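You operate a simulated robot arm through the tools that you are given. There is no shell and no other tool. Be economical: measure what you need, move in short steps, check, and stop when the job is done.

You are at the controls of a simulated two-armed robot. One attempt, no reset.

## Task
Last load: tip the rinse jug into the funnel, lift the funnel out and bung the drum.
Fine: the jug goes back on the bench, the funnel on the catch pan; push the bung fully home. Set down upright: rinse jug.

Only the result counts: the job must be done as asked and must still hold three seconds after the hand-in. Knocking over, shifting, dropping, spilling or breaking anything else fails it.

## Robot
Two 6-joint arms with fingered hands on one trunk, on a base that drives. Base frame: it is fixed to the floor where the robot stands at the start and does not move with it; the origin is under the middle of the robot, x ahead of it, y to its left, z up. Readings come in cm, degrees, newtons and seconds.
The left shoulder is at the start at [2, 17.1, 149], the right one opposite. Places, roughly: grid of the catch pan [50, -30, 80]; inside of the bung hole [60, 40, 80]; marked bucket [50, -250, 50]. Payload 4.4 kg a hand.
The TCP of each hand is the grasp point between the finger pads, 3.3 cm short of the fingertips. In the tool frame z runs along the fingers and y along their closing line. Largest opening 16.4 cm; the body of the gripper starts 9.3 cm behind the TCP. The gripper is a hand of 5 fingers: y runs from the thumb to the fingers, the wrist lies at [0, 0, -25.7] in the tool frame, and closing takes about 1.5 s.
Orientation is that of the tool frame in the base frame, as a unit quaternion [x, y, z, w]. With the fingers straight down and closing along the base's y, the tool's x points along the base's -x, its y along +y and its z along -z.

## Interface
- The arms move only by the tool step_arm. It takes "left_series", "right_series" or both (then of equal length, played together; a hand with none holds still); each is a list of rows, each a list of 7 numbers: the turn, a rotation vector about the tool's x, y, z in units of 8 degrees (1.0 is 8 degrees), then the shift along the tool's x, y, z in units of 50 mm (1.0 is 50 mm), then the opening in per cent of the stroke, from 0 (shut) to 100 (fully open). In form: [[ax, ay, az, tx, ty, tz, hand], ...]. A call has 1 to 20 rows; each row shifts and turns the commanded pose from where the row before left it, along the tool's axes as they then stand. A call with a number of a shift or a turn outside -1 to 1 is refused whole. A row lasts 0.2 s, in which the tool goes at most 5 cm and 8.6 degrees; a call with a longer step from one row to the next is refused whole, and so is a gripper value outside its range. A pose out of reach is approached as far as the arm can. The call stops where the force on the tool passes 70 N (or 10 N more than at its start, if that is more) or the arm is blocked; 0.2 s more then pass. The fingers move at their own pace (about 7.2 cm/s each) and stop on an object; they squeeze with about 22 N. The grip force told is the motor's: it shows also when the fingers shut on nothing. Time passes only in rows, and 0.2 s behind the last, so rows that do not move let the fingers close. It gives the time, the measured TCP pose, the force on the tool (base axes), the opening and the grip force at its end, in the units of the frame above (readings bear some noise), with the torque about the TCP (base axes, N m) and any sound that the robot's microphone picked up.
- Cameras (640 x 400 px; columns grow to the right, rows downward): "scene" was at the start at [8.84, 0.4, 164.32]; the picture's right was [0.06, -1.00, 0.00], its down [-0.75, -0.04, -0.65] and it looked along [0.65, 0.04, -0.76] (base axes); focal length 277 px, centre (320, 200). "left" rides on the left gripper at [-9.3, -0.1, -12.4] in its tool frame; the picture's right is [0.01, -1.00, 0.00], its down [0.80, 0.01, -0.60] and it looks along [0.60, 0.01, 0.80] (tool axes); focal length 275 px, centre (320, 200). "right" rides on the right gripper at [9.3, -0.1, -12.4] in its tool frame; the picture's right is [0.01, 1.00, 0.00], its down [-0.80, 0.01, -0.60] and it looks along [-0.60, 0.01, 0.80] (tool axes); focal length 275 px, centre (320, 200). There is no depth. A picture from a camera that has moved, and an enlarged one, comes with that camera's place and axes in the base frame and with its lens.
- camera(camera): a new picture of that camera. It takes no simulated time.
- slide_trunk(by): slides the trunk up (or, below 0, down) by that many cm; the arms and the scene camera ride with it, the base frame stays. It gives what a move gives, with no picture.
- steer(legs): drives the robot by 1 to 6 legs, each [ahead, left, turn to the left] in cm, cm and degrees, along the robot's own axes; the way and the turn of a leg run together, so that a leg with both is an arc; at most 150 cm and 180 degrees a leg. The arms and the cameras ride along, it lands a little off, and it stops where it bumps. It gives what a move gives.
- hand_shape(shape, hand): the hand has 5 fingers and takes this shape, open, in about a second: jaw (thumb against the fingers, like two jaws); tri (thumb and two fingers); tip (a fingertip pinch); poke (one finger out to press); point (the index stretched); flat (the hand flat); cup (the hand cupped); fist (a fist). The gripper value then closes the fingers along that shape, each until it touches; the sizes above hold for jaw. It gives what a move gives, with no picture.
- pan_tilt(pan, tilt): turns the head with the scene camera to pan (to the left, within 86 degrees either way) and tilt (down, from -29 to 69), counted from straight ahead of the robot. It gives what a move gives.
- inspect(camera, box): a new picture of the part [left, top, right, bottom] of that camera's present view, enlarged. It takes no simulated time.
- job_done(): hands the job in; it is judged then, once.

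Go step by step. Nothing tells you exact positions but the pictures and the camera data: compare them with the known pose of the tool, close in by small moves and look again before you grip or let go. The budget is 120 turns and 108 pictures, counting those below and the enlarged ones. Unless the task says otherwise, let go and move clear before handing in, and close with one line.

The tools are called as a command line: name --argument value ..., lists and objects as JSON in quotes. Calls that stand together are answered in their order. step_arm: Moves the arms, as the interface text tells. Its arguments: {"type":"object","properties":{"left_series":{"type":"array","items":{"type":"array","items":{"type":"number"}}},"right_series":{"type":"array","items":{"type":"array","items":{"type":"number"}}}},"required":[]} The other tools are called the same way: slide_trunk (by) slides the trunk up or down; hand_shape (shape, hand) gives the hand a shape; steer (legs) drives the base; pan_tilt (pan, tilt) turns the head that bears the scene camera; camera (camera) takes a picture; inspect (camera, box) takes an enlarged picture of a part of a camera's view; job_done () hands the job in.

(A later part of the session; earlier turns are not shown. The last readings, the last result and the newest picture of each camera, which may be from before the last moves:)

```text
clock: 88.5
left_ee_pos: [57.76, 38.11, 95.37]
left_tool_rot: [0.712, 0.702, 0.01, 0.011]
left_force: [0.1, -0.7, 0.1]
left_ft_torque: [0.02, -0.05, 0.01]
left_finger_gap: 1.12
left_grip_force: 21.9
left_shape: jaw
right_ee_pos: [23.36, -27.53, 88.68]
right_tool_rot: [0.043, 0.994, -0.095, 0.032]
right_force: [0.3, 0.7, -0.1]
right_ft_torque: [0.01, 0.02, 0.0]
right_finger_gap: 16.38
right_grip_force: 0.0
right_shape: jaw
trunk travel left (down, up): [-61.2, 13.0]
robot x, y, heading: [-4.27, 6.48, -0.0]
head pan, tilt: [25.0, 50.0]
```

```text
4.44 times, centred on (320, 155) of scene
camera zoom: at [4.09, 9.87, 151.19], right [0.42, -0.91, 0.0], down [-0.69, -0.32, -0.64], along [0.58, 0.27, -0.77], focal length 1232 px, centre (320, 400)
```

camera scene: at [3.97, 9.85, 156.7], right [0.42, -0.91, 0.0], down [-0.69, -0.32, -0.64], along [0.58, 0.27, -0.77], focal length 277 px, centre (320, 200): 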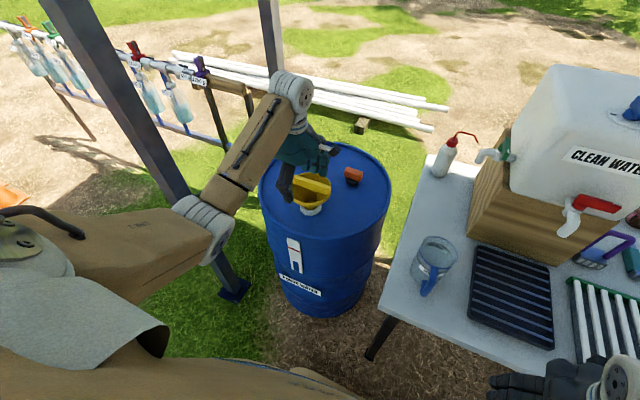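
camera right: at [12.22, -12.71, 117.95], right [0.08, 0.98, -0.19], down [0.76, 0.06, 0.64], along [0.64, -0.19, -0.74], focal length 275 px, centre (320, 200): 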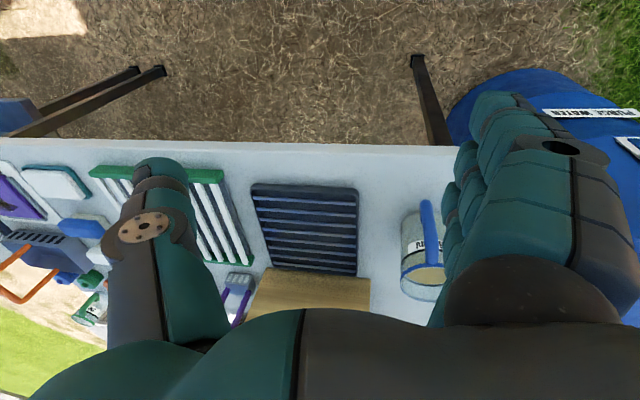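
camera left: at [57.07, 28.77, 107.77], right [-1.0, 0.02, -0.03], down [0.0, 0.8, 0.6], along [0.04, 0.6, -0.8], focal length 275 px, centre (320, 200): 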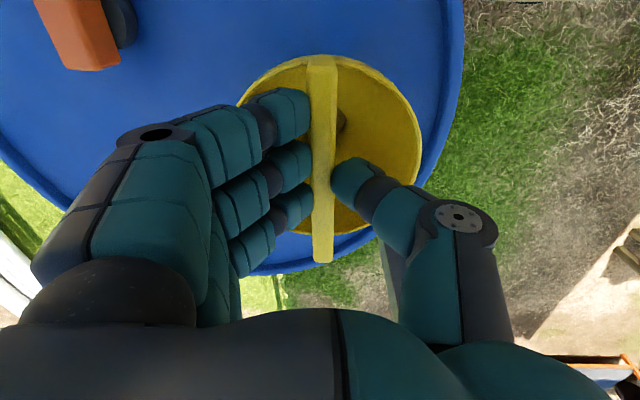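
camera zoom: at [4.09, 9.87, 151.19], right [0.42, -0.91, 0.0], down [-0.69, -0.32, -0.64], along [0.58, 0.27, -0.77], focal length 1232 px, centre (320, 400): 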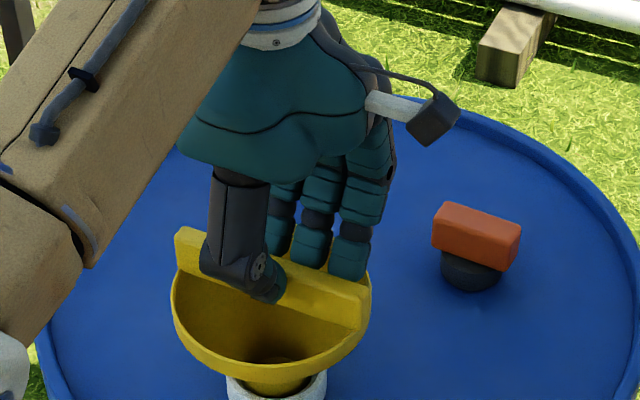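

Bar gripped (gap 1.1 cm). Lift with the trunk.

slide_trunk --by 4

slide_trunk --by 9

camera --camera "scene"

inspect --camera "scene" --box '[250, 120, 390, 225]'

```text
clock: 89.3
left_ee_pos: [57.69, 38.03, 99.37]
left_tool_rot: [0.711, 0.703, 0.01, 0.009]
left_force: [0.2, 0.3, -1.2]
left_ft_torque: [-0.02, 0.01, 0.02]
left_finger_gap: 1.13
left_grip_force: 22.2
left_shape: jaw
right_ee_pos: [23.42, -27.54, 92.7]
right_tool_rot: [0.043, 0.994, -0.095, 0.031]
right_force: [0.2, -0.8, -0.4]
right_ft_torque: [-0.02, 0.02, -0.01]
right_finger_gap: 16.42
right_grip_force: 0.0
right_shape: jaw
trunk travel left (down, up): [-65.2, 9.0]
robot x, y, heading: [-3.99, 6.99, -0.0]
head pan, tilt: [25.0, 50.0]
```

```text
clock: 90.5
left_ee_pos: [57.78, 37.95, 108.3]
left_tool_rot: [0.711, 0.703, 0.011, 0.009]
left_force: [0.2, 0.4, -2.6]
left_ft_torque: [-0.05, -0.01, 0.01]
left_finger_gap: 1.14
left_grip_force: 22.0
left_shape: jaw
right_ee_pos: [23.36, -27.55, 101.66]
right_tool_rot: [0.043, 0.994, -0.094, 0.031]
right_force: [-0.8, -0.4, -0.4]
right_ft_torque: [0.0, -0.04, -0.02]
right_finger_gap: 16.4
right_grip_force: 0.1
right_shape: jaw
trunk travel left (down, up): [-74.2, 0.0]
robot x, y, heading: [-3.91, 6.58, -0.2]
head pan, tilt: [25.0, 50.0]
```

```text
46 pictures are left
camera scene: at [3.97, 9.88, 164.18], right [0.42, -0.91, 0.0], down [-0.69, -0.32, -0.64], along [0.58, 0.27, -0.77], focal length 277 px, centre (320, 200)
```

scene: 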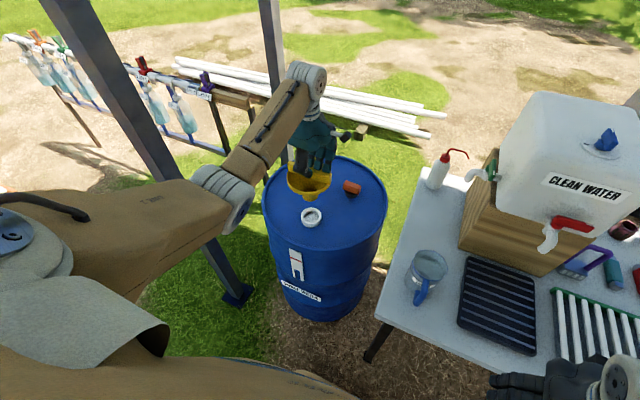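

```text
3.81 times, centred on (320, 172) of scene
camera zoom: at [3.97, 9.88, 164.18], right [0.42, -0.91, 0.0], down [-0.69, -0.32, -0.64], along [0.58, 0.27, -0.77], focal length 1056 px, centre (320, 305)
```

zoom: 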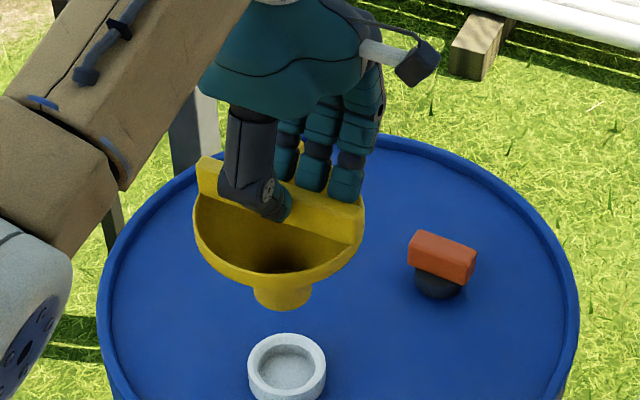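

The funnel is out and hanging straight; the collar with open hole sits at about [57, 38]. Now back off, move right and come up to the catch pan (x 43–64, y -36…-16).

steer --legs '[[-34, 0, 0], [0, -63.5, 0], [18, 0, 0]]'

pan_tilt --pan 20 --tilt 45

camera --camera "scene"

camera --camera "left"

```text
clock: 96.9
left_ee_pos: [42.77, -23.19, 108.27]
left_tool_rot: [0.708, 0.706, 0.011, 0.01]
left_force: [-0.3, 0.8, -3.0]
left_ft_torque: [0.0, 0.02, 0.0]
left_finger_gap: 1.1
left_grip_force: 22.5
left_shape: jaw
right_ee_pos: [8.97, -88.9, 101.57]
right_tool_rot: [0.039, 0.994, -0.094, 0.031]
right_force: [0.8, 0.5, 0.0]
right_ft_torque: [0.0, 0.0, -0.02]
right_finger_gap: 16.39
right_grip_force: 0.0
right_shape: jaw
trunk travel left (down, up): [-74.2, 0.0]
robot x, y, heading: [-18.54, -54.82, 0.3]
head pan, tilt: [25.0, 50.0]
```

```text
clock: 97.6
left_ee_pos: [42.69, -23.17, 108.31]
left_tool_rot: [0.708, 0.706, 0.01, 0.009]
left_force: [0.9, 0.2, -2.2]
left_ft_torque: [-0.03, -0.02, 0.02]
left_finger_gap: 1.1
left_grip_force: 21.5
left_shape: jaw
right_ee_pos: [8.95, -88.99, 101.68]
right_tool_rot: [0.041, 0.994, -0.094, 0.031]
right_force: [0.2, -0.9, 0.3]
right_ft_torque: [0.02, 0.04, 0.0]
right_finger_gap: 16.38
right_grip_force: 0.0
right_shape: jaw
trunk travel left (down, up): [-74.2, 0.0]
robot x, y, heading: [-18.6, -55.06, 0.5]
head pan, tilt: [20.0, 45.0]
```

```text
44 pictures are left
camera scene: at [-10.16, -52.19, 164.88], right [0.35, -0.94, 0.0], down [-0.66, -0.25, -0.71], along [0.66, 0.25, -0.71], focal length 277 px, centre (320, 200)
```

scene: 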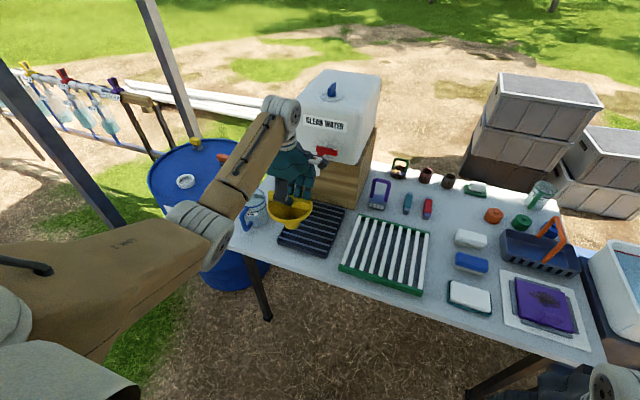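

```text
43 pictures are left
camera left: at [42.11, -32.43, 120.71], right [-1.0, 0.02, -0.03], down [0.0, 0.8, 0.6], along [0.03, 0.6, -0.8], focal length 275 px, centre (320, 200)
```

left: 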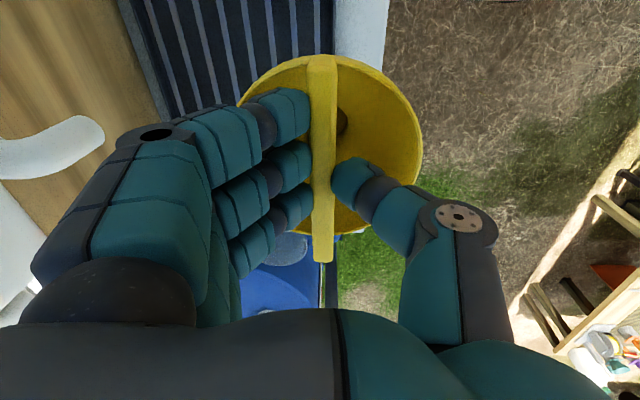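

The tank's tap is near [59, -24, ~103], so I'll place the funnel on the pan at about [49, -29], clear of it. Drive the offset.

steer --legs '[[0, -5.5, 0], [6, 0, 0]]'

slide_trunk --by -6

camera --camera "left"

inspect --camera "scene" --box '[220, 120, 380, 250]'

```text
clock: 99.1
left_ee_pos: [49.07, -28.84, 108.2]
left_tool_rot: [0.709, 0.705, 0.011, 0.009]
left_force: [1.6, -1.1, -3.1]
left_ft_torque: [0.0, 0.05, 0.0]
left_finger_gap: 1.1
left_grip_force: 22.0
left_shape: jaw
right_ee_pos: [15.14, -94.53, 101.65]
right_tool_rot: [0.041, 0.994, -0.095, 0.031]
right_force: [0.3, 0.0, 0.9]
right_ft_torque: [0.04, 0.1, -0.05]
right_finger_gap: 16.41
right_grip_force: 0.1
right_shape: jaw
trunk travel left (down, up): [-74.2, 0.0]
robot x, y, heading: [-12.95, -60.57, 0.6]
head pan, tilt: [20.0, 45.0]
```

```text
clock: 100.1
left_ee_pos: [48.88, -28.74, 102.53]
left_tool_rot: [0.709, 0.705, 0.011, 0.01]
left_force: [0.4, -0.4, -2.4]
left_ft_torque: [-0.03, 0.01, 0.02]
left_finger_gap: 1.08
left_grip_force: 22.4
left_shape: jaw
right_ee_pos: [15.03, -94.27, 95.67]
right_tool_rot: [0.041, 0.994, -0.094, 0.032]
right_force: [0.0, 0.2, -0.9]
right_ft_torque: [0.0, -0.01, 0.0]
right_finger_gap: 16.39
right_grip_force: 0.1
right_shape: jaw
trunk travel left (down, up): [-68.2, 6.0]
robot x, y, heading: [-12.73, -60.31, 0.3]
head pan, tilt: [20.0, 45.0]
```

```text
42 pictures are left
camera left: at [48.25, -37.95, 114.77], right [-1.0, 0.02, -0.03], down [0.0, 0.8, 0.6], along [0.03, 0.6, -0.8], focal length 275 px, centre (320, 200)
```

left: 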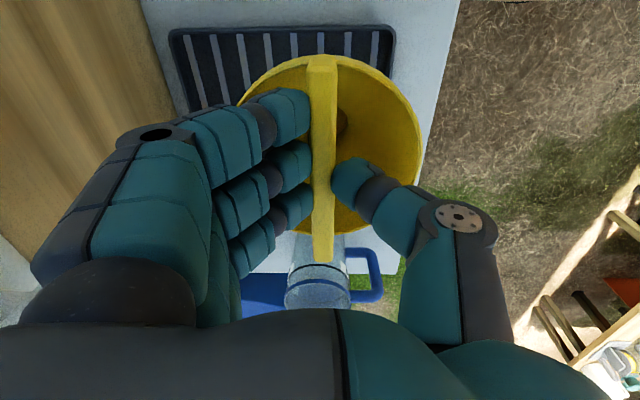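

```text
3.08 times, centred on (300, 185) of scene
camera zoom: at [-3.98, -57.63, 158.88], right [0.35, -0.94, 0.0], down [-0.66, -0.25, -0.71], along [0.66, 0.25, -0.71], focal length 853 px, centre (382, 246)
```

zoom: 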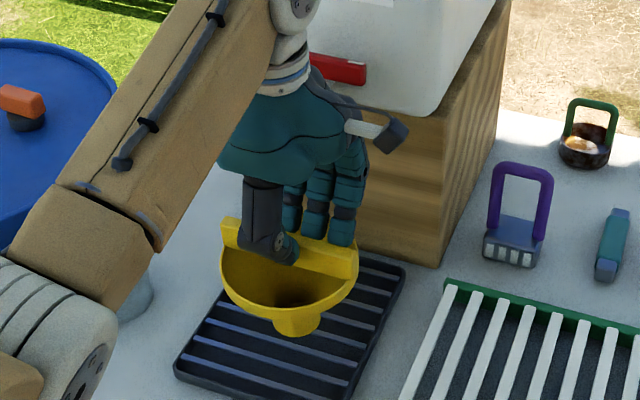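

Stem is over the pan, ~4.5 cm up. I want it centred between two slats; zoom to see their spacing.

inspect --camera "left" --box '[160, 10, 420, 110]'

inspect --camera "scene" --box '[260, 195, 350, 255]'

```text
2.46 times, centred on (290, 60) of left
camera zoom: at [48.25, -37.95, 114.77], right [-1.0, 0.02, -0.03], down [0.0, 0.8, 0.6], along [0.03, 0.6, -0.8], focal length 678 px, centre (394, 545)
```

zoom: 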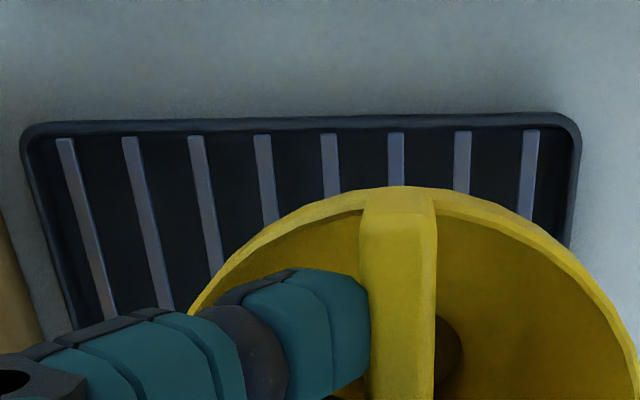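

```text
6.67 times, centred on (305, 225) of scene
camera zoom: at [-3.98, -57.63, 158.88], right [0.35, -0.94, 0.0], down [-0.66, -0.25, -0.71], along [0.66, 0.25, -0.71], focal length 1849 px, centre (420, 33)
```

zoom: 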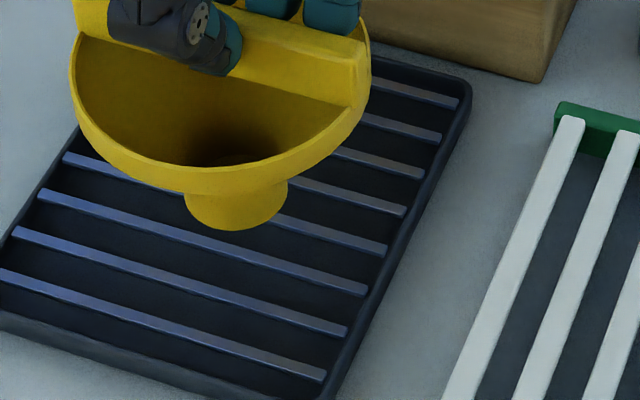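

Slats at x≈46.2, 49.0, 51.8; stem ≈5 cm wide. Shift 0.9 cm back so it straddles two slats, then lower.

step_arm --left_series '[[0, 0, 0, 0, -0.18, 0, 0], [0, 0, 0, 0, 0, 0, 0]]'

slide_trunk --by -3

inspect --camera "scene" --box '[240, 160, 350, 235]'

```text
clock: 100.7
left_ee_pos: [48.02, -28.61, 102.21]
left_tool_rot: [0.709, 0.705, 0.011, 0.01]
left_force: [-0.3, 0.5, -1.8]
left_ft_torque: [-0.01, 0.0, 0.0]
left_finger_gap: 1.1
left_grip_force: 21.8
left_shape: jaw
right_ee_pos: [15.06, -94.31, 95.66]
right_tool_rot: [0.04, 0.994, -0.095, 0.032]
right_force: [-0.3, -0.3, 0.4]
right_ft_torque: [-0.04, 0.0, 0.01]
right_finger_gap: 16.38
right_grip_force: 0.0
right_shape: jaw
trunk travel left (down, up): [-68.2, 6.0]
robot x, y, heading: [-13.1, -60.4, 0.7]
head pan, tilt: [20.0, 45.0]
```

```text
clock: 101.4
left_ee_pos: [47.93, -28.66, 99.29]
left_tool_rot: [0.709, 0.705, 0.011, 0.01]
left_force: [0.4, -0.2, -2.9]
left_ft_torque: [-0.04, -0.04, -0.01]
left_finger_gap: 1.12
left_grip_force: 22.0
left_shape: jaw
right_ee_pos: [15.01, -94.35, 92.68]
right_tool_rot: [0.041, 0.994, -0.094, 0.032]
right_force: [-0.1, 0.3, 1.4]
right_ft_torque: [0.01, 0.02, 0.02]
right_finger_gap: 16.4
right_grip_force: 0.2
right_shape: jaw
trunk travel left (down, up): [-65.2, 9.0]
robot x, y, heading: [-12.6, -60.38, 0.5]
head pan, tilt: [20.0, 45.0]
```

```text
5.33 times, centred on (295, 198) of scene
camera zoom: at [-4.04, -57.62, 155.88], right [0.35, -0.94, 0.0], down [-0.66, -0.25, -0.71], along [0.66, 0.25, -0.71], focal length 1479 px, centre (453, 213)
```

zoom: 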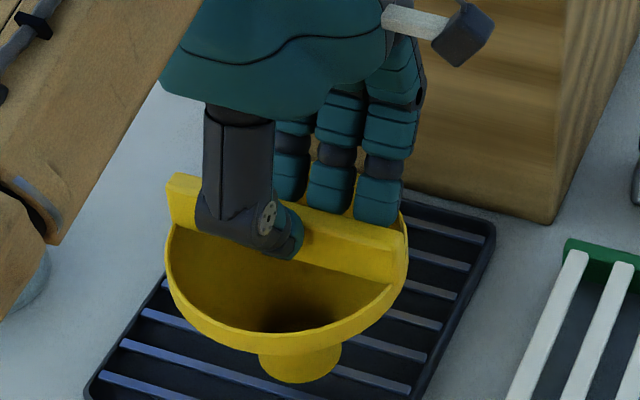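

step_arm --left_series '[[0, 0, 0, 0, 0, 0.06, 0], [0, 0, 0, 0, 0, 0.06, 0], [0, 0, 0, 0, 0, 0.04, 0]]'

inspect --camera "scene" --box '[250, 190, 330, 245]'

```text
clock: 102.2
left_ee_pos: [47.94, -28.62, 98.56]
left_tool_rot: [0.709, 0.705, 0.012, 0.01]
left_force: [-0.2, -0.2, -1.9]
left_ft_torque: [-0.04, -0.01, -0.02]
left_finger_gap: 1.11
left_grip_force: 21.8
left_shape: jaw
right_ee_pos: [15.02, -94.31, 92.72]
right_tool_rot: [0.041, 0.994, -0.094, 0.032]
right_force: [0.2, -0.2, -0.5]
right_ft_torque: [-0.02, 0.0, -0.01]
right_finger_gap: 16.4
right_grip_force: 0.1
right_shape: jaw
trunk travel left (down, up): [-65.2, 9.0]
robot x, y, heading: [-12.81, -60.31, 0.4]
head pan, tilt: [20.0, 45.0]
```

```text
7.27 times, centred on (290, 218) of scene
camera zoom: at [-3.99, -57.61, 155.88], right [0.35, -0.94, 0.0], down [-0.66, -0.25, -0.71], along [0.66, 0.25, -0.71], focal length 2017 px, centre (538, 73)
```

zoom: 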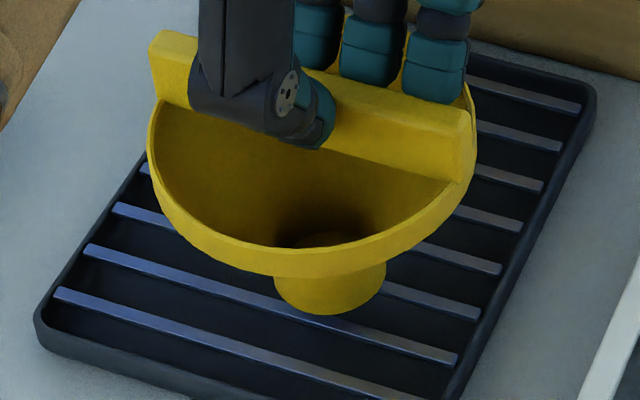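

step_arm --left_series '[[0, 0, 0, 0, 0, 0.04, 0], [0, 0, 0, 0, 0, 0.04, 0], [0, 0, 0, 0, 0, 0.04, 0]]'

step_arm --left_series '[[0, 0, 0, 0, 0, 0.04, 0], [0, 0, 0, 0, 0, 0.04, 0]]'

inspect --camera "scene" --box '[250, 190, 330, 245]'

```text
clock: 103.0
left_ee_pos: [48.0, -28.71, 97.96]
left_tool_rot: [0.709, 0.705, 0.011, 0.01]
left_force: [-0.8, 0.6, -2.4]
left_ft_torque: [-0.01, -0.04, 0.01]
left_finger_gap: 1.09
left_grip_force: 22.3
left_shape: jaw
right_ee_pos: [14.97, -94.36, 92.67]
right_tool_rot: [0.041, 0.994, -0.095, 0.032]
right_force: [-1.0, -0.1, -1.0]
right_ft_torque: [0.01, -0.01, 0.04]
right_finger_gap: 16.4
right_grip_force: 0.0
right_shape: jaw
trunk travel left (down, up): [-65.2, 9.0]
robot x, y, heading: [-12.88, -60.24, 0.5]
head pan, tilt: [20.0, 45.0]
```

```text
clock: 103.6
left_ee_pos: [48.0, -28.75, 97.65]
left_tool_rot: [0.709, 0.705, 0.011, 0.009]
left_force: [-1.0, 0.0, -2.8]
left_ft_torque: [0.01, -0.02, -0.02]
left_finger_gap: 1.11
left_grip_force: 22.7
left_shape: jaw
right_ee_pos: [14.91, -94.43, 92.7]
right_tool_rot: [0.041, 0.994, -0.095, 0.032]
right_force: [-0.2, -0.1, -0.5]
right_ft_torque: [0.02, -0.02, -0.01]
right_finger_gap: 16.41
right_grip_force: 0.1
right_shape: jaw
trunk travel left (down, up): [-65.2, 9.0]
robot x, y, heading: [-12.68, -60.3, 0.1]
head pan, tilt: [20.0, 45.0]
```

```text
7.27 times, centred on (290, 218) of scene
camera zoom: at [-4.0, -57.61, 155.88], right [0.35, -0.94, 0.0], down [-0.66, -0.25, -0.71], along [0.66, 0.25, -0.71], focal length 2017 px, centre (538, 73)
```

zoom: 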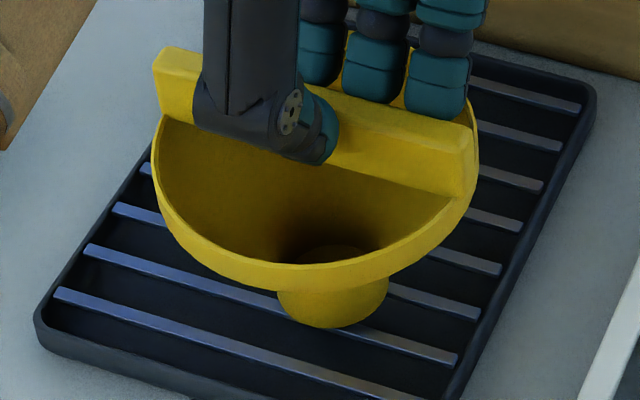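

step_arm --left_series '[[0, 0, 0, 0, 0, 0.04, 0], [0, 0, 0, 0, 0, 0.04, 0]]'

step_arm --left_series '[[0, 0, 0, 0, 0, 0.04, 0], [0, 0, 0, 0, 0, 0.02, 0]]'

```text
clock: 104.2
left_ee_pos: [47.9, -28.8, 97.15]
left_tool_rot: [0.708, 0.706, 0.011, 0.01]
left_force: [0.2, -0.1, -1.5]
left_ft_torque: [0.02, -0.02, -0.02]
left_finger_gap: 1.11
left_grip_force: 21.9
left_shape: jaw
right_ee_pos: [15.0, -94.28, 92.58]
right_tool_rot: [0.041, 0.994, -0.095, 0.032]
right_force: [0.6, 0.4, -0.3]
right_ft_torque: [-0.04, 0.03, -0.01]
right_finger_gap: 16.41
right_grip_force: 0.1
right_shape: jaw
trunk travel left (down, up): [-65.2, 9.0]
robot x, y, heading: [-13.05, -60.63, 0.2]
head pan, tilt: [20.0, 45.0]
```

```text
clock: 104.8
left_ee_pos: [48.06, -28.79, 96.96]
left_tool_rot: [0.709, 0.705, 0.014, 0.012]
left_force: [0.9, -0.2, 13.0]
left_ft_torque: [0.05, -0.05, 0.01]
left_finger_gap: 1.14
left_grip_force: 22.0
left_shape: jaw
right_ee_pos: [15.06, -94.47, 92.65]
right_tool_rot: [0.04, 0.994, -0.095, 0.032]
right_force: [0.0, -0.6, -0.2]
right_ft_torque: [-0.01, -0.01, 0.02]
right_finger_gap: 16.41
right_grip_force: 0.0
right_shape: jaw
trunk travel left (down, up): [-65.2, 9.0]
robot x, y, heading: [-12.98, -60.68, 0.4]
head pan, tilt: [20.0, 45.0]
```

Contact. Ease off and open just slightly to see whether the funnel stands.

step_arm --left_series '[[0, 0, 0, 0, 0, -0.03, 0], [0, 0, 0, 0, 0, 0, 9], [0, 0, 0, 0, 0, 0, 12], [0, 0, 0, 0, 0, 0, 16], [0, 0, 0, 0, 0, 0, 16], [0, 0, 0, 0, 0, 0, 16], [0, 0, 0, 0, 0, 0, 16], [0, 0, 0, 0, 0, 0, 16]]'

inspect --camera "scene" --box '[250, 190, 330, 245]'

camera --camera "left"

```text
clock: 106.6
left_ee_pos: [47.94, -28.72, 96.99]
left_tool_rot: [0.709, 0.705, 0.011, 0.009]
left_force: [-0.4, -0.1, 0.4]
left_ft_torque: [-0.02, -0.02, 0.01]
left_finger_gap: 2.54
left_grip_force: 0.0
left_shape: jaw
right_ee_pos: [15.03, -94.41, 92.67]
right_tool_rot: [0.041, 0.994, -0.094, 0.032]
right_force: [-0.4, -0.1, -0.4]
right_ft_torque: [0.01, 0.04, -0.02]
right_finger_gap: 16.44
right_grip_force: 0.1
right_shape: jaw
trunk travel left (down, up): [-65.2, 9.0]
robot x, y, heading: [-12.81, -60.47, 0.4]
head pan, tilt: [20.0, 45.0]
```

```text
7.27 times, centred on (290, 218) of scene
camera zoom: at [-4.03, -57.63, 155.88], right [0.35, -0.94, 0.0], down [-0.66, -0.25, -0.71], along [0.66, 0.25, -0.71], focal length 2017 px, centre (538, 73)
```

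zoom: 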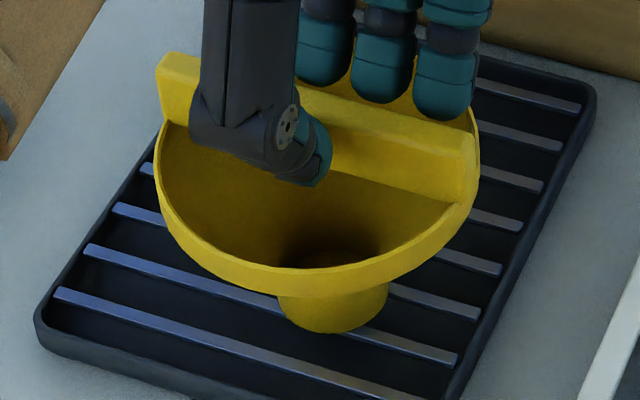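

```text
34 pictures are left
camera left: at [47.37, -37.94, 109.38], right [-1.0, 0.02, -0.03], down [0.0, 0.8, 0.6], along [0.03, 0.6, -0.8], focal length 275 px, centre (320, 200)
```

left: 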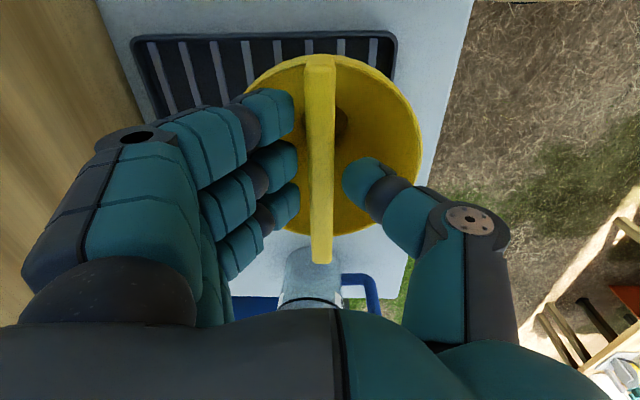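

It stands on its own. Open a bit more and lift straight off with the trunk.

step_arm --left_series '[[0, 0, 0, 0, 0, 0, 24], [0, 0, 0, 0, 0, 0, 30], [0, 0, 0, 0, 0, 0, 30], [0, 0, 0, 0, 0, 0, 30]]'

slide_trunk --by 9

inspect --camera "scene" --box '[220, 150, 380, 260]'

```text
clock: 107.6
left_ee_pos: [48.01, -28.64, 97.02]
left_tool_rot: [0.709, 0.706, 0.011, 0.011]
left_force: [0.0, 0.2, 0.5]
left_ft_torque: [-0.04, -0.04, 0.01]
left_finger_gap: 4.84
left_grip_force: 0.1
left_shape: jaw
right_ee_pos: [14.97, -94.41, 92.68]
right_tool_rot: [0.041, 0.994, -0.095, 0.032]
right_force: [-0.1, -0.5, 0.1]
right_ft_torque: [0.0, -0.03, -0.01]
right_finger_gap: 16.38
right_grip_force: 0.1
right_shape: jaw
trunk travel left (down, up): [-65.2, 9.0]
robot x, y, heading: [-12.87, -60.64, 0.3]
head pan, tilt: [20.0, 45.0]
```

```text
clock: 108.9
left_ee_pos: [48.01, -28.74, 105.98]
left_tool_rot: [0.709, 0.705, 0.011, 0.01]
left_force: [-0.5, -0.3, 0.2]
left_ft_torque: [0.01, 0.05, -0.02]
left_finger_gap: 4.84
left_grip_force: 0.0
left_shape: jaw
right_ee_pos: [14.98, -94.4, 101.62]
right_tool_rot: [0.041, 0.994, -0.094, 0.032]
right_force: [0.3, 1.3, 0.9]
right_ft_torque: [0.0, 0.04, 0.01]
right_finger_gap: 16.37
right_grip_force: 0.1
right_shape: jaw
trunk travel left (down, up): [-74.2, 0.0]
robot x, y, heading: [-12.72, -60.34, 0.3]
head pan, tilt: [20.0, 45.0]
```

```text
3.64 times, centred on (300, 205) of scene
camera zoom: at [-4.09, -57.62, 164.88], right [0.35, -0.94, 0.0], down [-0.66, -0.25, -0.71], along [0.66, 0.25, -0.71], focal length 1008 px, centre (393, 182)
```

zoom: 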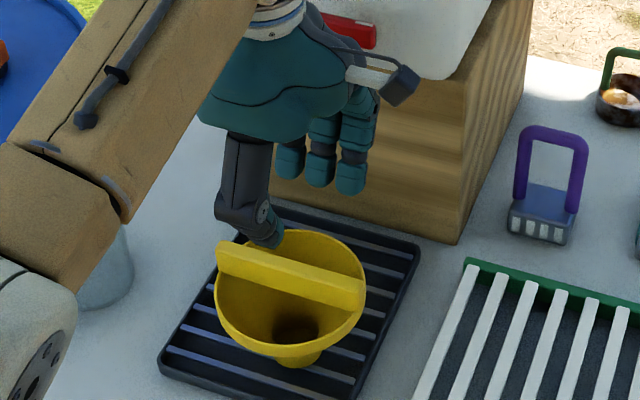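

The funnel stands on the pan's grid. Now back away, drive left to the drum and re-measure the orange bung.

steer --legs '[[-25, 0, 0], [0, 72, 0]]'

step_arm --left_series '[[0, 0, 0, -1, 0, 0, 60], [0, 0, 0, -1, 0, 0, 60], [0, 0, 0, -0.8, 0, 0, 60], [0, 0, 0, 0, 1, 0, 60], [0, 0, 0, 0, 1, 0, 60]]'

pan_tilt --pan 8 --tilt 42

camera --camera "scene"

```text
clock: 114.3
left_ee_pos: [23.13, 43.88, 105.93]
left_tool_rot: [0.712, 0.702, 0.011, 0.01]
left_force: [-0.2, 0.0, 0.0]
left_ft_torque: [-0.01, 0.01, 0.01]
left_finger_gap: 4.87
left_grip_force: 0.0
left_shape: jaw
right_ee_pos: [-10.21, -21.48, 101.61]
right_tool_rot: [0.043, 0.994, -0.095, 0.031]
right_force: [0.3, -0.4, 0.3]
right_ft_torque: [0.03, 0.01, 0.01]
right_finger_gap: 16.39
right_grip_force: 0.1
right_shape: jaw
trunk travel left (down, up): [-74.2, 0.0]
robot x, y, heading: [-37.72, 12.77, -0.0]
head pan, tilt: [20.0, 45.0]
```

```text
clock: 115.5
left_ee_pos: [31.8, 29.7, 105.85]
left_tool_rot: [0.71, 0.704, 0.007, 0.004]
left_force: [-6.4, 1.2, -12.4]
left_ft_torque: [-0.1, -0.49, 0.03]
left_finger_gap: 9.81
left_grip_force: 0.1
left_shape: jaw
left hand out of reach, approached as far as the arm can: row 5
right_ee_pos: [-10.37, -21.92, 101.5]
right_tool_rot: [0.042, 0.994, -0.094, 0.032]
right_force: [-0.5, -1.3, -1.1]
right_ft_torque: [0.1, -0.06, 0.05]
right_finger_gap: 16.42
right_grip_force: 0.1
right_shape: jaw
trunk travel left (down, up): [-74.2, 0.0]
robot x, y, heading: [-37.65, 12.44, 0.0]
head pan, tilt: [20.0, 45.0]
```

```text
clock: 116.2
left_ee_pos: [32.67, 29.68, 106.98]
left_tool_rot: [0.712, 0.702, 0.013, 0.013]
left_force: [-0.2, 0.4, 0.8]
left_ft_torque: [-0.01, 0.03, -0.01]
left_finger_gap: 9.83
left_grip_force: 0.1
left_shape: jaw
right_ee_pos: [-10.29, -21.57, 101.71]
right_tool_rot: [0.043, 0.994, -0.094, 0.032]
right_force: [-0.4, 0.6, 0.4]
right_ft_torque: [0.0, 0.02, 0.03]
right_finger_gap: 16.38
right_grip_force: 0.1
right_shape: jaw
trunk travel left (down, up): [-74.2, 0.0]
robot x, y, heading: [-37.74, 12.94, 0.0]
head pan, tilt: [8.0, 42.0]
```

```text
32 pictures are left
camera scene: at [-28.5, 13.69, 165.32], right [0.14, -0.99, 0.0], down [-0.66, -0.09, -0.74], along [0.74, 0.1, -0.67], focal length 277 px, centre (320, 200)
```

scene: 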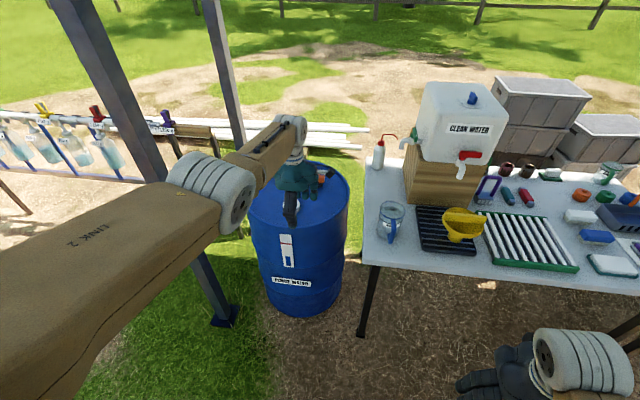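

inspect --camera "scene" --box '[370, 180, 510, 270]'

steer --legs '[[34, 0, 0]]'

camera --camera "left"

camera --camera "scene"

```text
4.44 times, centred on (440, 225) of scene
camera zoom: at [-28.5, 13.69, 165.32], right [0.14, -0.99, 0.0], down [-0.66, -0.09, -0.74], along [0.74, 0.1, -0.67], focal length 1232 px, centre (-213, 89)
```

zoom: 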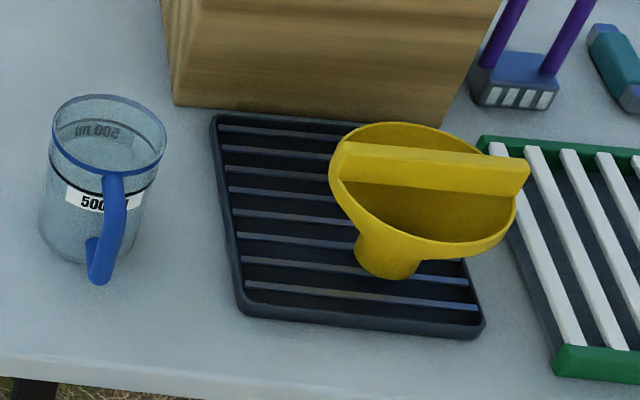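

```text
clock: 118.4
left_ee_pos: [65.94, 29.95, 106.66]
left_tool_rot: [0.711, 0.703, 0.011, 0.01]
left_force: [0.1, 0.3, -1.0]
left_ft_torque: [0.01, 0.05, 0.0]
left_finger_gap: 9.82
left_grip_force: 0.3
left_shape: jaw
right_ee_pos: [23.55, -21.48, 101.69]
right_tool_rot: [0.042, 0.994, -0.095, 0.031]
right_force: [0.4, 0.1, 0.0]
right_ft_torque: [0.02, 0.0, 0.03]
right_finger_gap: 16.41
right_grip_force: 0.1
right_shape: jaw
trunk travel left (down, up): [-74.2, 0.0]
robot x, y, heading: [-4.36, 12.41, 0.2]
head pan, tilt: [8.0, 42.0]
```

```text
30 pictures are left
camera left: at [65.3, 20.7, 119.04], right [-1.0, 0.02, -0.03], down [0.0, 0.8, 0.6], along [0.04, 0.6, -0.8], focal length 275 px, centre (320, 200)
```

left: 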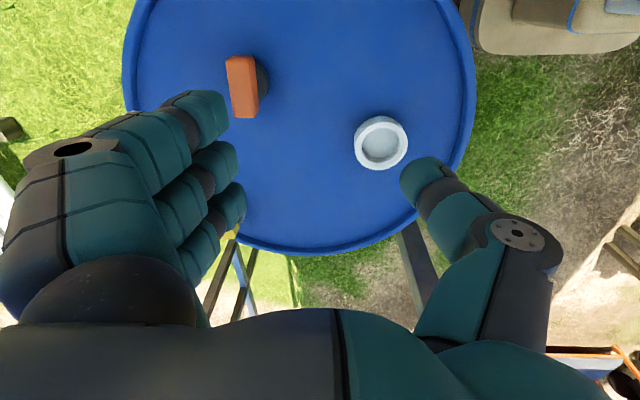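

```text
29 pictures are left
camera scene: at [5.14, 13.67, 165.31], right [0.14, -0.99, 0.0], down [-0.66, -0.09, -0.74], along [0.74, 0.11, -0.67], focal length 277 px, centre (320, 200)
```

scene: 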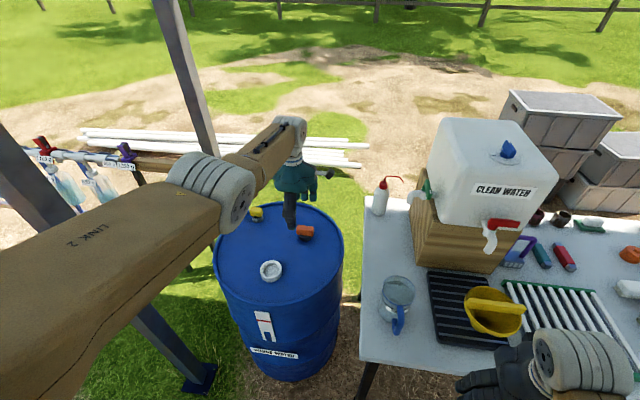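

Bung block is at about [75.7, 29.1], long axis along y; hole at [57.6, 37.8]. The right hand would come too near the bench as I advance and lower, so tuck it back first.

step_arm --right_series '[[0, 0, 0, 0.8, 0, 0.5, 100], [0, 0, 0, 0.8, 0, 0.5, 100], [0, 0, 0, 0.8, 0, 0.5, 100], [0, 0, 0, 0.8, 0, 0, 100], [0, 0, 0, 0.8, 0, 0, 100]]'

```text
clock: 119.6
left_ee_pos: [65.84, 30.06, 106.81]
left_tool_rot: [0.71, 0.704, 0.011, 0.009]
left_force: [-0.8, 0.8, 0.8]
left_ft_torque: [-0.02, -0.02, 0.01]
left_finger_gap: 9.84
left_grip_force: 0.1
left_shape: jaw
right_ee_pos: [4.14, -21.41, 92.93]
right_tool_rot: [0.041, 0.994, -0.096, 0.032]
right_force: [0.1, -0.9, 0.2]
right_ft_torque: [-0.01, -0.04, -0.01]
right_finger_gap: 16.41
right_grip_force: 0.1
right_shape: jaw
trunk travel left (down, up): [-74.2, 0.0]
robot x, y, heading: [-4.35, 12.56, 0.0]
head pan, tilt: [8.0, 42.0]
```

steer --legs '[[9.8, 0, 0]]'

slide_trunk --by -12

camera --camera "left"

```text
clock: 120.8
left_ee_pos: [75.87, 29.83, 106.65]
left_tool_rot: [0.711, 0.703, 0.011, 0.01]
left_force: [1.1, -0.2, 0.0]
left_ft_torque: [0.02, 0.01, 0.01]
left_finger_gap: 9.85
left_grip_force: 0.0
left_shape: jaw
right_ee_pos: [14.17, -21.38, 92.79]
right_tool_rot: [0.043, 0.994, -0.094, 0.031]
right_force: [0.4, 0.1, -0.8]
right_ft_torque: [0.0, 0.02, 0.0]
right_finger_gap: 16.4
right_grip_force: 0.1
right_shape: jaw
trunk travel left (down, up): [-74.2, 0.0]
robot x, y, heading: [5.62, 12.41, -0.0]
head pan, tilt: [8.0, 42.0]
```

```text
clock: 122.3
left_ee_pos: [75.83, 29.88, 94.72]
left_tool_rot: [0.711, 0.703, 0.012, 0.009]
left_force: [0.6, -0.6, 0.2]
left_ft_torque: [0.01, 0.02, 0.0]
left_finger_gap: 9.84
left_grip_force: 0.0
left_shape: jaw
right_ee_pos: [14.03, -21.35, 80.84]
right_tool_rot: [0.043, 0.994, -0.095, 0.032]
right_force: [-0.9, -0.6, 0.0]
right_ft_torque: [0.03, -0.03, -0.01]
right_finger_gap: 16.38
right_grip_force: 0.1
right_shape: jaw
trunk travel left (down, up): [-62.2, 12.0]
robot x, y, heading: [5.59, 12.69, 0.3]
head pan, tilt: [8.0, 42.0]
```

```text
28 pictures are left
camera left: at [75.17, 20.65, 107.11], right [-1.0, 0.02, -0.03], down [0.0, 0.8, 0.6], along [0.04, 0.6, -0.8], focal length 275 px, centre (320, 200)
```

left: 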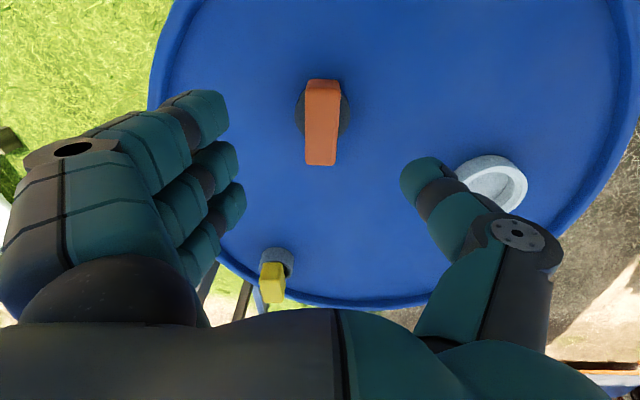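

step_arm --left_series '[[0, 0, 0, -0.16, 0.02, 0, 40], [0, 0, 0, 0, 0, 0, 40], [0, 0, 0, 0, 0, 0, 40]]'

slide_trunk --by -5.5

camera --camera "left"

inspect --camera "scene" --box '[230, 130, 350, 220]'

```text
clock: 123.1
left_ee_pos: [75.88, 29.17, 94.74]
left_tool_rot: [0.711, 0.703, 0.012, 0.01]
left_force: [0.3, -1.2, 0.6]
left_ft_torque: [0.0, 0.02, 0.03]
left_finger_gap: 6.67
left_grip_force: 0.1
left_shape: jaw
right_ee_pos: [13.95, -21.33, 80.77]
right_tool_rot: [0.043, 0.994, -0.095, 0.031]
right_force: [0.6, -1.1, 0.1]
right_ft_torque: [0.0, 0.03, 0.01]
right_finger_gap: 16.41
right_grip_force: 0.0
right_shape: jaw
trunk travel left (down, up): [-62.2, 12.0]
robot x, y, heading: [5.6, 12.35, -0.2]
head pan, tilt: [8.0, 42.0]
```

```text
clock: 124.0
left_ee_pos: [75.9, 29.1, 89.22]
left_tool_rot: [0.711, 0.703, 0.011, 0.01]
left_force: [-0.1, -0.4, -0.6]
left_ft_torque: [0.04, 0.02, -0.03]
left_finger_gap: 6.68
left_grip_force: 0.0
left_shape: jaw
right_ee_pos: [14.03, -21.46, 75.43]
right_tool_rot: [0.043, 0.994, -0.095, 0.033]
right_force: [-0.5, 0.7, 0.0]
right_ft_torque: [-0.01, 0.02, -0.01]
right_finger_gap: 16.4
right_grip_force: 0.0
right_shape: jaw
trunk travel left (down, up): [-56.7, 17.5]
robot x, y, heading: [5.56, 12.37, 0.2]
head pan, tilt: [8.0, 42.0]
```

```text
27 pictures are left
camera left: at [75.24, 19.84, 101.62], right [-1.0, 0.02, -0.03], down [0.0, 0.8, 0.6], along [0.04, 0.6, -0.8], focal length 275 px, centre (320, 200)
```

left: 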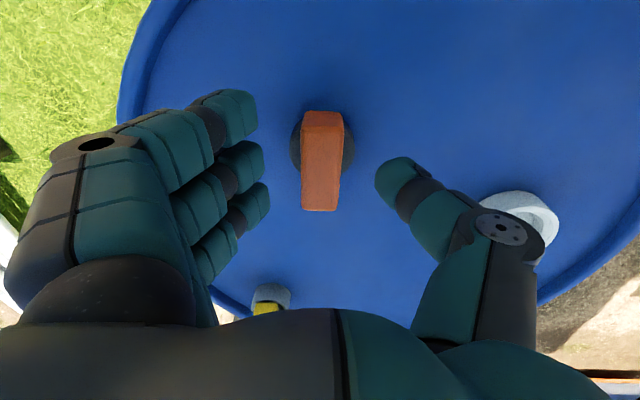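

```text
4.44 times, centred on (290, 175) of scene
camera zoom: at [15.26, 13.69, 147.82], right [0.14, -0.99, 0.0], down [-0.66, -0.09, -0.74], along [0.74, 0.1, -0.67], focal length 1232 px, centre (453, 311)
```

zoom: 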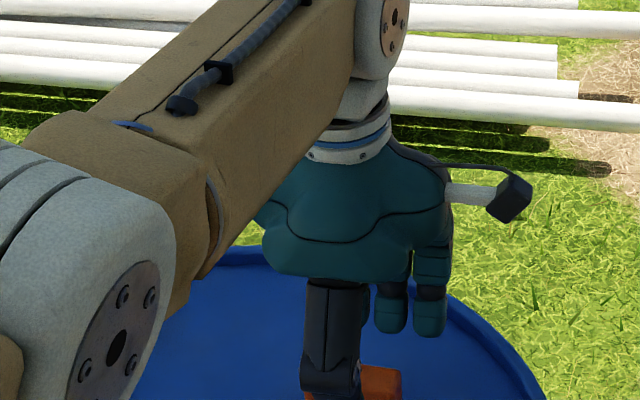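

Well centred on the block. Lower 2.7 cm and close.

step_arm --left_series '[[0, 0, 0, 0, 0, 0.3, 40], [0, 0, 0, 0, 0, 0.26, 40], [0, 0, 0, 0, 0, 0, 0], [0, 0, 0, 0, 0, 0, 0], [0, 0, 0, 0, 0, 0, 0], [0, 0, 0, 0, 0, 0, 0], [0, 0, 0, 0, 0, 0, 0]]'

camera --camera "left"

```text
clock: 125.6
left_ee_pos: [75.38, 29.22, 86.41]
left_tool_rot: [0.711, 0.703, 0.011, 0.009]
left_force: [1.4, 0.1, 0.1]
left_ft_torque: [-0.03, -0.04, 0.0]
left_finger_gap: 2.18
left_grip_force: 22.0
left_shape: jaw
left hand out of reach, approached as far as the arm can: row 1, 2
right_ee_pos: [14.0, -21.55, 75.5]
right_tool_rot: [0.043, 0.994, -0.095, 0.032]
right_force: [0.9, 0.6, 1.0]
right_ft_torque: [-0.02, -0.03, -0.01]
right_finger_gap: 16.4
right_grip_force: 0.1
right_shape: jaw
trunk travel left (down, up): [-56.7, 17.5]
robot x, y, heading: [5.56, 12.74, 0.2]
head pan, tilt: [8.0, 42.0]
```

```text
25 pictures are left
camera left: at [74.67, 20.11, 98.89], right [-1.0, 0.02, -0.03], down [0.0, 0.8, 0.6], along [0.04, 0.6, -0.8], focal length 275 px, centre (320, 200)
```

left: 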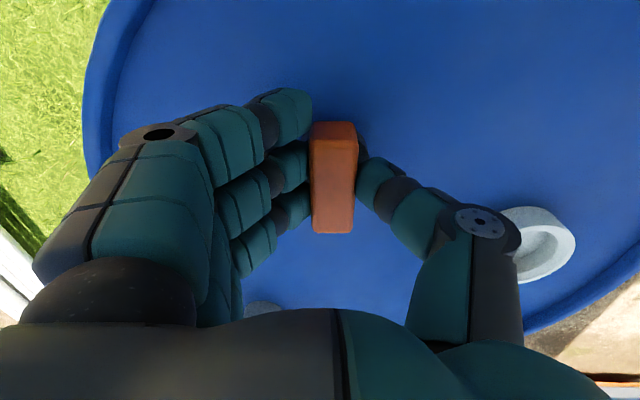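

Bung gripped. Lift 9 cm and look at the plug.

slide_trunk --by 9

step_arm --left_series '[[0, 0, 0, 0.43, -0.85, 0, 0], [0, 0, 0, 0.43, -0.85, 0, 0], [0, 0, 0, 0.43, -0.85, 0, 0], [0, 0, 0, 0.43, -0.85, 0, 0]]'

inspect --camera "scene" --box '[200, 130, 340, 235]'

camera --camera "left"

```text
clock: 126.9
left_ee_pos: [75.28, 29.46, 95.65]
left_tool_rot: [0.71, 0.704, 0.013, 0.008]
left_force: [-0.1, -0.5, -1.0]
left_ft_torque: [0.02, -0.04, -0.02]
left_finger_gap: 2.22
left_grip_force: 21.5
left_shape: jaw
right_ee_pos: [13.95, -21.46, 84.34]
right_tool_rot: [0.043, 0.994, -0.095, 0.031]
right_force: [0.0, -0.4, 0.3]
right_ft_torque: [0.04, 0.0, -0.03]
right_finger_gap: 16.36
right_grip_force: 0.2
right_shape: jaw
trunk travel left (down, up): [-65.7, 8.5]
robot x, y, heading: [5.76, 12.47, 0.2]
head pan, tilt: [8.0, 42.0]
```

```text
clock: 127.9
left_ee_pos: [73.24, 37.55, 89.75]
left_tool_rot: [0.711, 0.703, 0.011, 0.009]
left_force: [0.3, 0.0, -0.6]
left_ft_torque: [0.02, 0.02, 0.0]
left_finger_gap: 2.19
left_grip_force: 22.0
left_shape: jaw
left hand out of reach, approached as far as the arm can: row 1, 2, 3, 4
right_ee_pos: [13.99, -21.41, 84.35]
right_tool_rot: [0.044, 0.994, -0.095, 0.032]
right_force: [-0.2, -0.4, 0.6]
right_ft_torque: [-0.02, 0.02, 0.04]
right_finger_gap: 16.41
right_grip_force: 0.0
right_shape: jaw
trunk travel left (down, up): [-65.7, 8.5]
robot x, y, heading: [5.47, 12.8, 0.2]
head pan, tilt: [8.0, 42.0]
```

```text
3.81 times, centred on (270, 182) of scene
camera zoom: at [15.07, 13.8, 156.81], right [0.14, -0.99, 0.0], down [-0.66, -0.09, -0.74], along [0.74, 0.1, -0.67], focal length 1056 px, centre (510, 267)
```

zoom: 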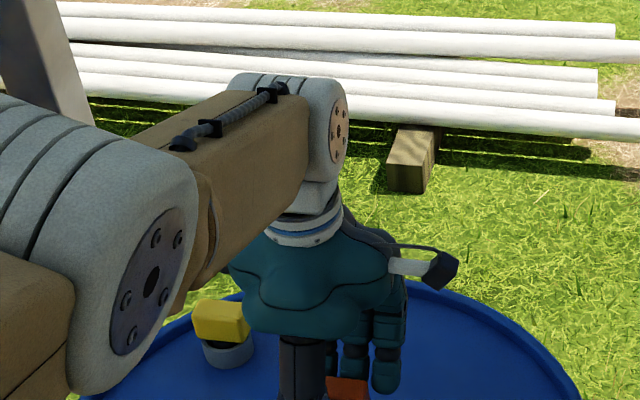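

```text
23 pictures are left
camera left: at [72.59, 28.32, 102.09], right [-1.0, 0.02, -0.03], down [0.0, 0.8, 0.6], along [0.04, 0.6, -0.8], focal length 275 px, centre (320, 200)
```

left: 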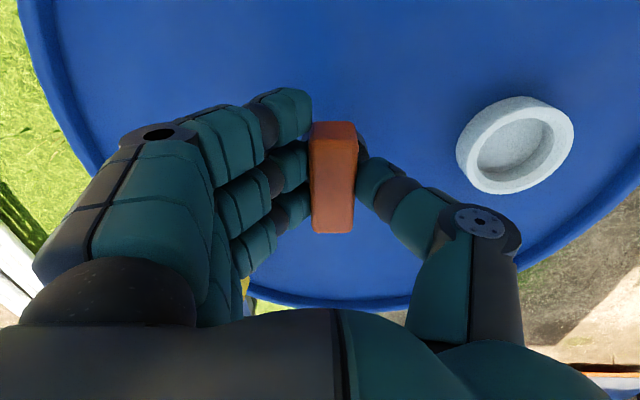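

That target was inside the arm's inner limit from here. I'll raise the trunk, re-extend the arm to the pose that worked for the funnel, and move the base instead.

slide_trunk --by 8.5

step_arm --left_series '[[0, 0, 0, 0.5, 0.5, 0, 0], [0, 0, 0, 0.5, 0.5, 0, 0], [0, 0, 0, 0.2, 0.5, 0, 0], [0, 0, 0, 0, 0, 0, 0]]'

```text
clock: 129.1
left_ee_pos: [73.18, 37.71, 98.17]
left_tool_rot: [0.71, 0.704, 0.011, 0.009]
left_force: [0.3, 0.8, -0.9]
left_ft_torque: [0.01, -0.01, -0.03]
left_finger_gap: 2.19
left_grip_force: 21.9
left_shape: jaw
right_ee_pos: [13.99, -21.44, 92.85]
right_tool_rot: [0.044, 0.994, -0.095, 0.031]
right_force: [0.1, 0.3, 0.6]
right_ft_torque: [0.0, -0.01, -0.02]
right_finger_gap: 16.41
right_grip_force: 0.1
right_shape: jaw
trunk travel left (down, up): [-74.2, 0.0]
robot x, y, heading: [5.63, 12.75, 0.1]
head pan, tilt: [8.0, 42.0]
```

```text
clock: 130.1
left_ee_pos: [73.54, 39.54, 98.85]
left_tool_rot: [0.711, 0.703, 0.013, 0.009]
left_force: [-0.2, -0.5, -1.2]
left_ft_torque: [0.02, -0.02, -0.01]
left_finger_gap: 2.15
left_grip_force: 22.0
left_shape: jaw
left hand out of reach, approached as far as the arm can: row 1, 2, 3
right_ee_pos: [14.05, -21.4, 92.89]
right_tool_rot: [0.043, 0.994, -0.095, 0.032]
right_force: [0.2, 0.3, -0.1]
right_ft_torque: [0.02, -0.03, 0.04]
right_finger_gap: 16.4
right_grip_force: 0.1
right_shape: jaw
trunk travel left (down, up): [-74.2, 0.0]
robot x, y, heading: [5.59, 12.43, -0.2]
head pan, tilt: [8.0, 42.0]
```

The present arm pose is fine as it is; I'll position by driving the base back 15.9 cm and right 1.7 cm.

steer --legs '[[-15.9, -1.7, 0]]'

step_arm --left_series '[[0, 0, 0, 0, 0, 0.6, 0], [0, 0, 0, 0, 0, 0, 0]]'

camera --camera "left"

inspect --camera "scene" --box '[220, 150, 340, 240]'

```text
clock: 131.5
left_ee_pos: [57.35, 37.64, 98.88]
left_tool_rot: [0.711, 0.703, 0.013, 0.011]
left_force: [-0.8, -0.1, 0.6]
left_ft_torque: [-0.03, -0.05, -0.01]
left_finger_gap: 2.18
left_grip_force: 21.9
left_shape: jaw
right_ee_pos: [-2.18, -23.25, 92.97]
right_tool_rot: [0.044, 0.994, -0.095, 0.032]
right_force: [0.0, 0.4, -0.1]
right_ft_torque: [0.0, -0.04, 0.01]
right_finger_gap: 16.4
right_grip_force: 0.0
right_shape: jaw
trunk travel left (down, up): [-74.2, 0.0]
robot x, y, heading: [-10.16, 10.78, 0.0]
head pan, tilt: [8.0, 42.0]
```

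```text
clock: 132.1
left_ee_pos: [56.4, 37.79, 96.52]
left_tool_rot: [0.711, 0.703, 0.012, 0.01]
left_force: [-0.8, -0.3, -1.0]
left_ft_torque: [0.01, -0.04, -0.02]
left_finger_gap: 2.19
left_grip_force: 21.8
left_shape: jaw
left hand out of reach, approached as far as the arm can: row 1
right_ee_pos: [-2.15, -23.33, 92.99]
right_tool_rot: [0.044, 0.994, -0.094, 0.032]
right_force: [-0.1, -0.1, 0.1]
right_ft_torque: [-0.03, 0.0, 0.01]
right_finger_gap: 16.42
right_grip_force: 0.1
right_shape: jaw
trunk travel left (down, up): [-74.2, 0.0]
robot x, y, heading: [-10.14, 11.03, -0.2]
head pan, tilt: [8.0, 42.0]
```

```text
22 pictures are left
camera left: at [55.72, 28.58, 108.84], right [-1.0, 0.02, -0.03], down [0.0, 0.8, 0.6], along [0.04, 0.6, -0.8], focal length 275 px, centre (320, 200)
```

left: 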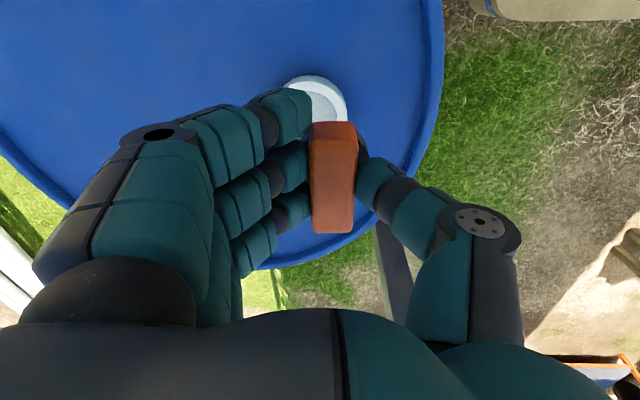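

```text
4.44 times, centred on (280, 195) of scene
camera zoom: at [-1.25, 11.89, 165.33], right [0.14, -0.99, 0.0], down [-0.66, -0.09, -0.74], along [0.74, 0.1, -0.67], focal length 1232 px, centre (498, 222)
```

zoom: 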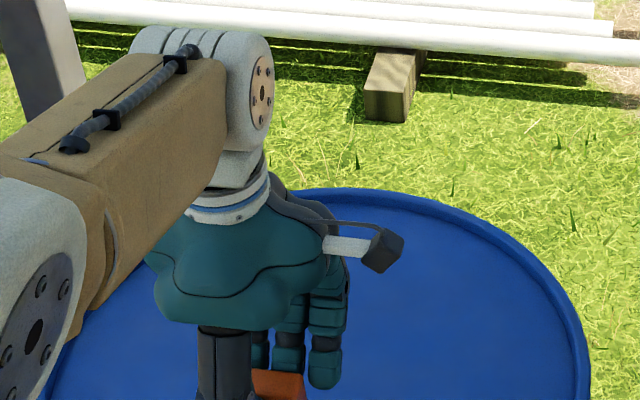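

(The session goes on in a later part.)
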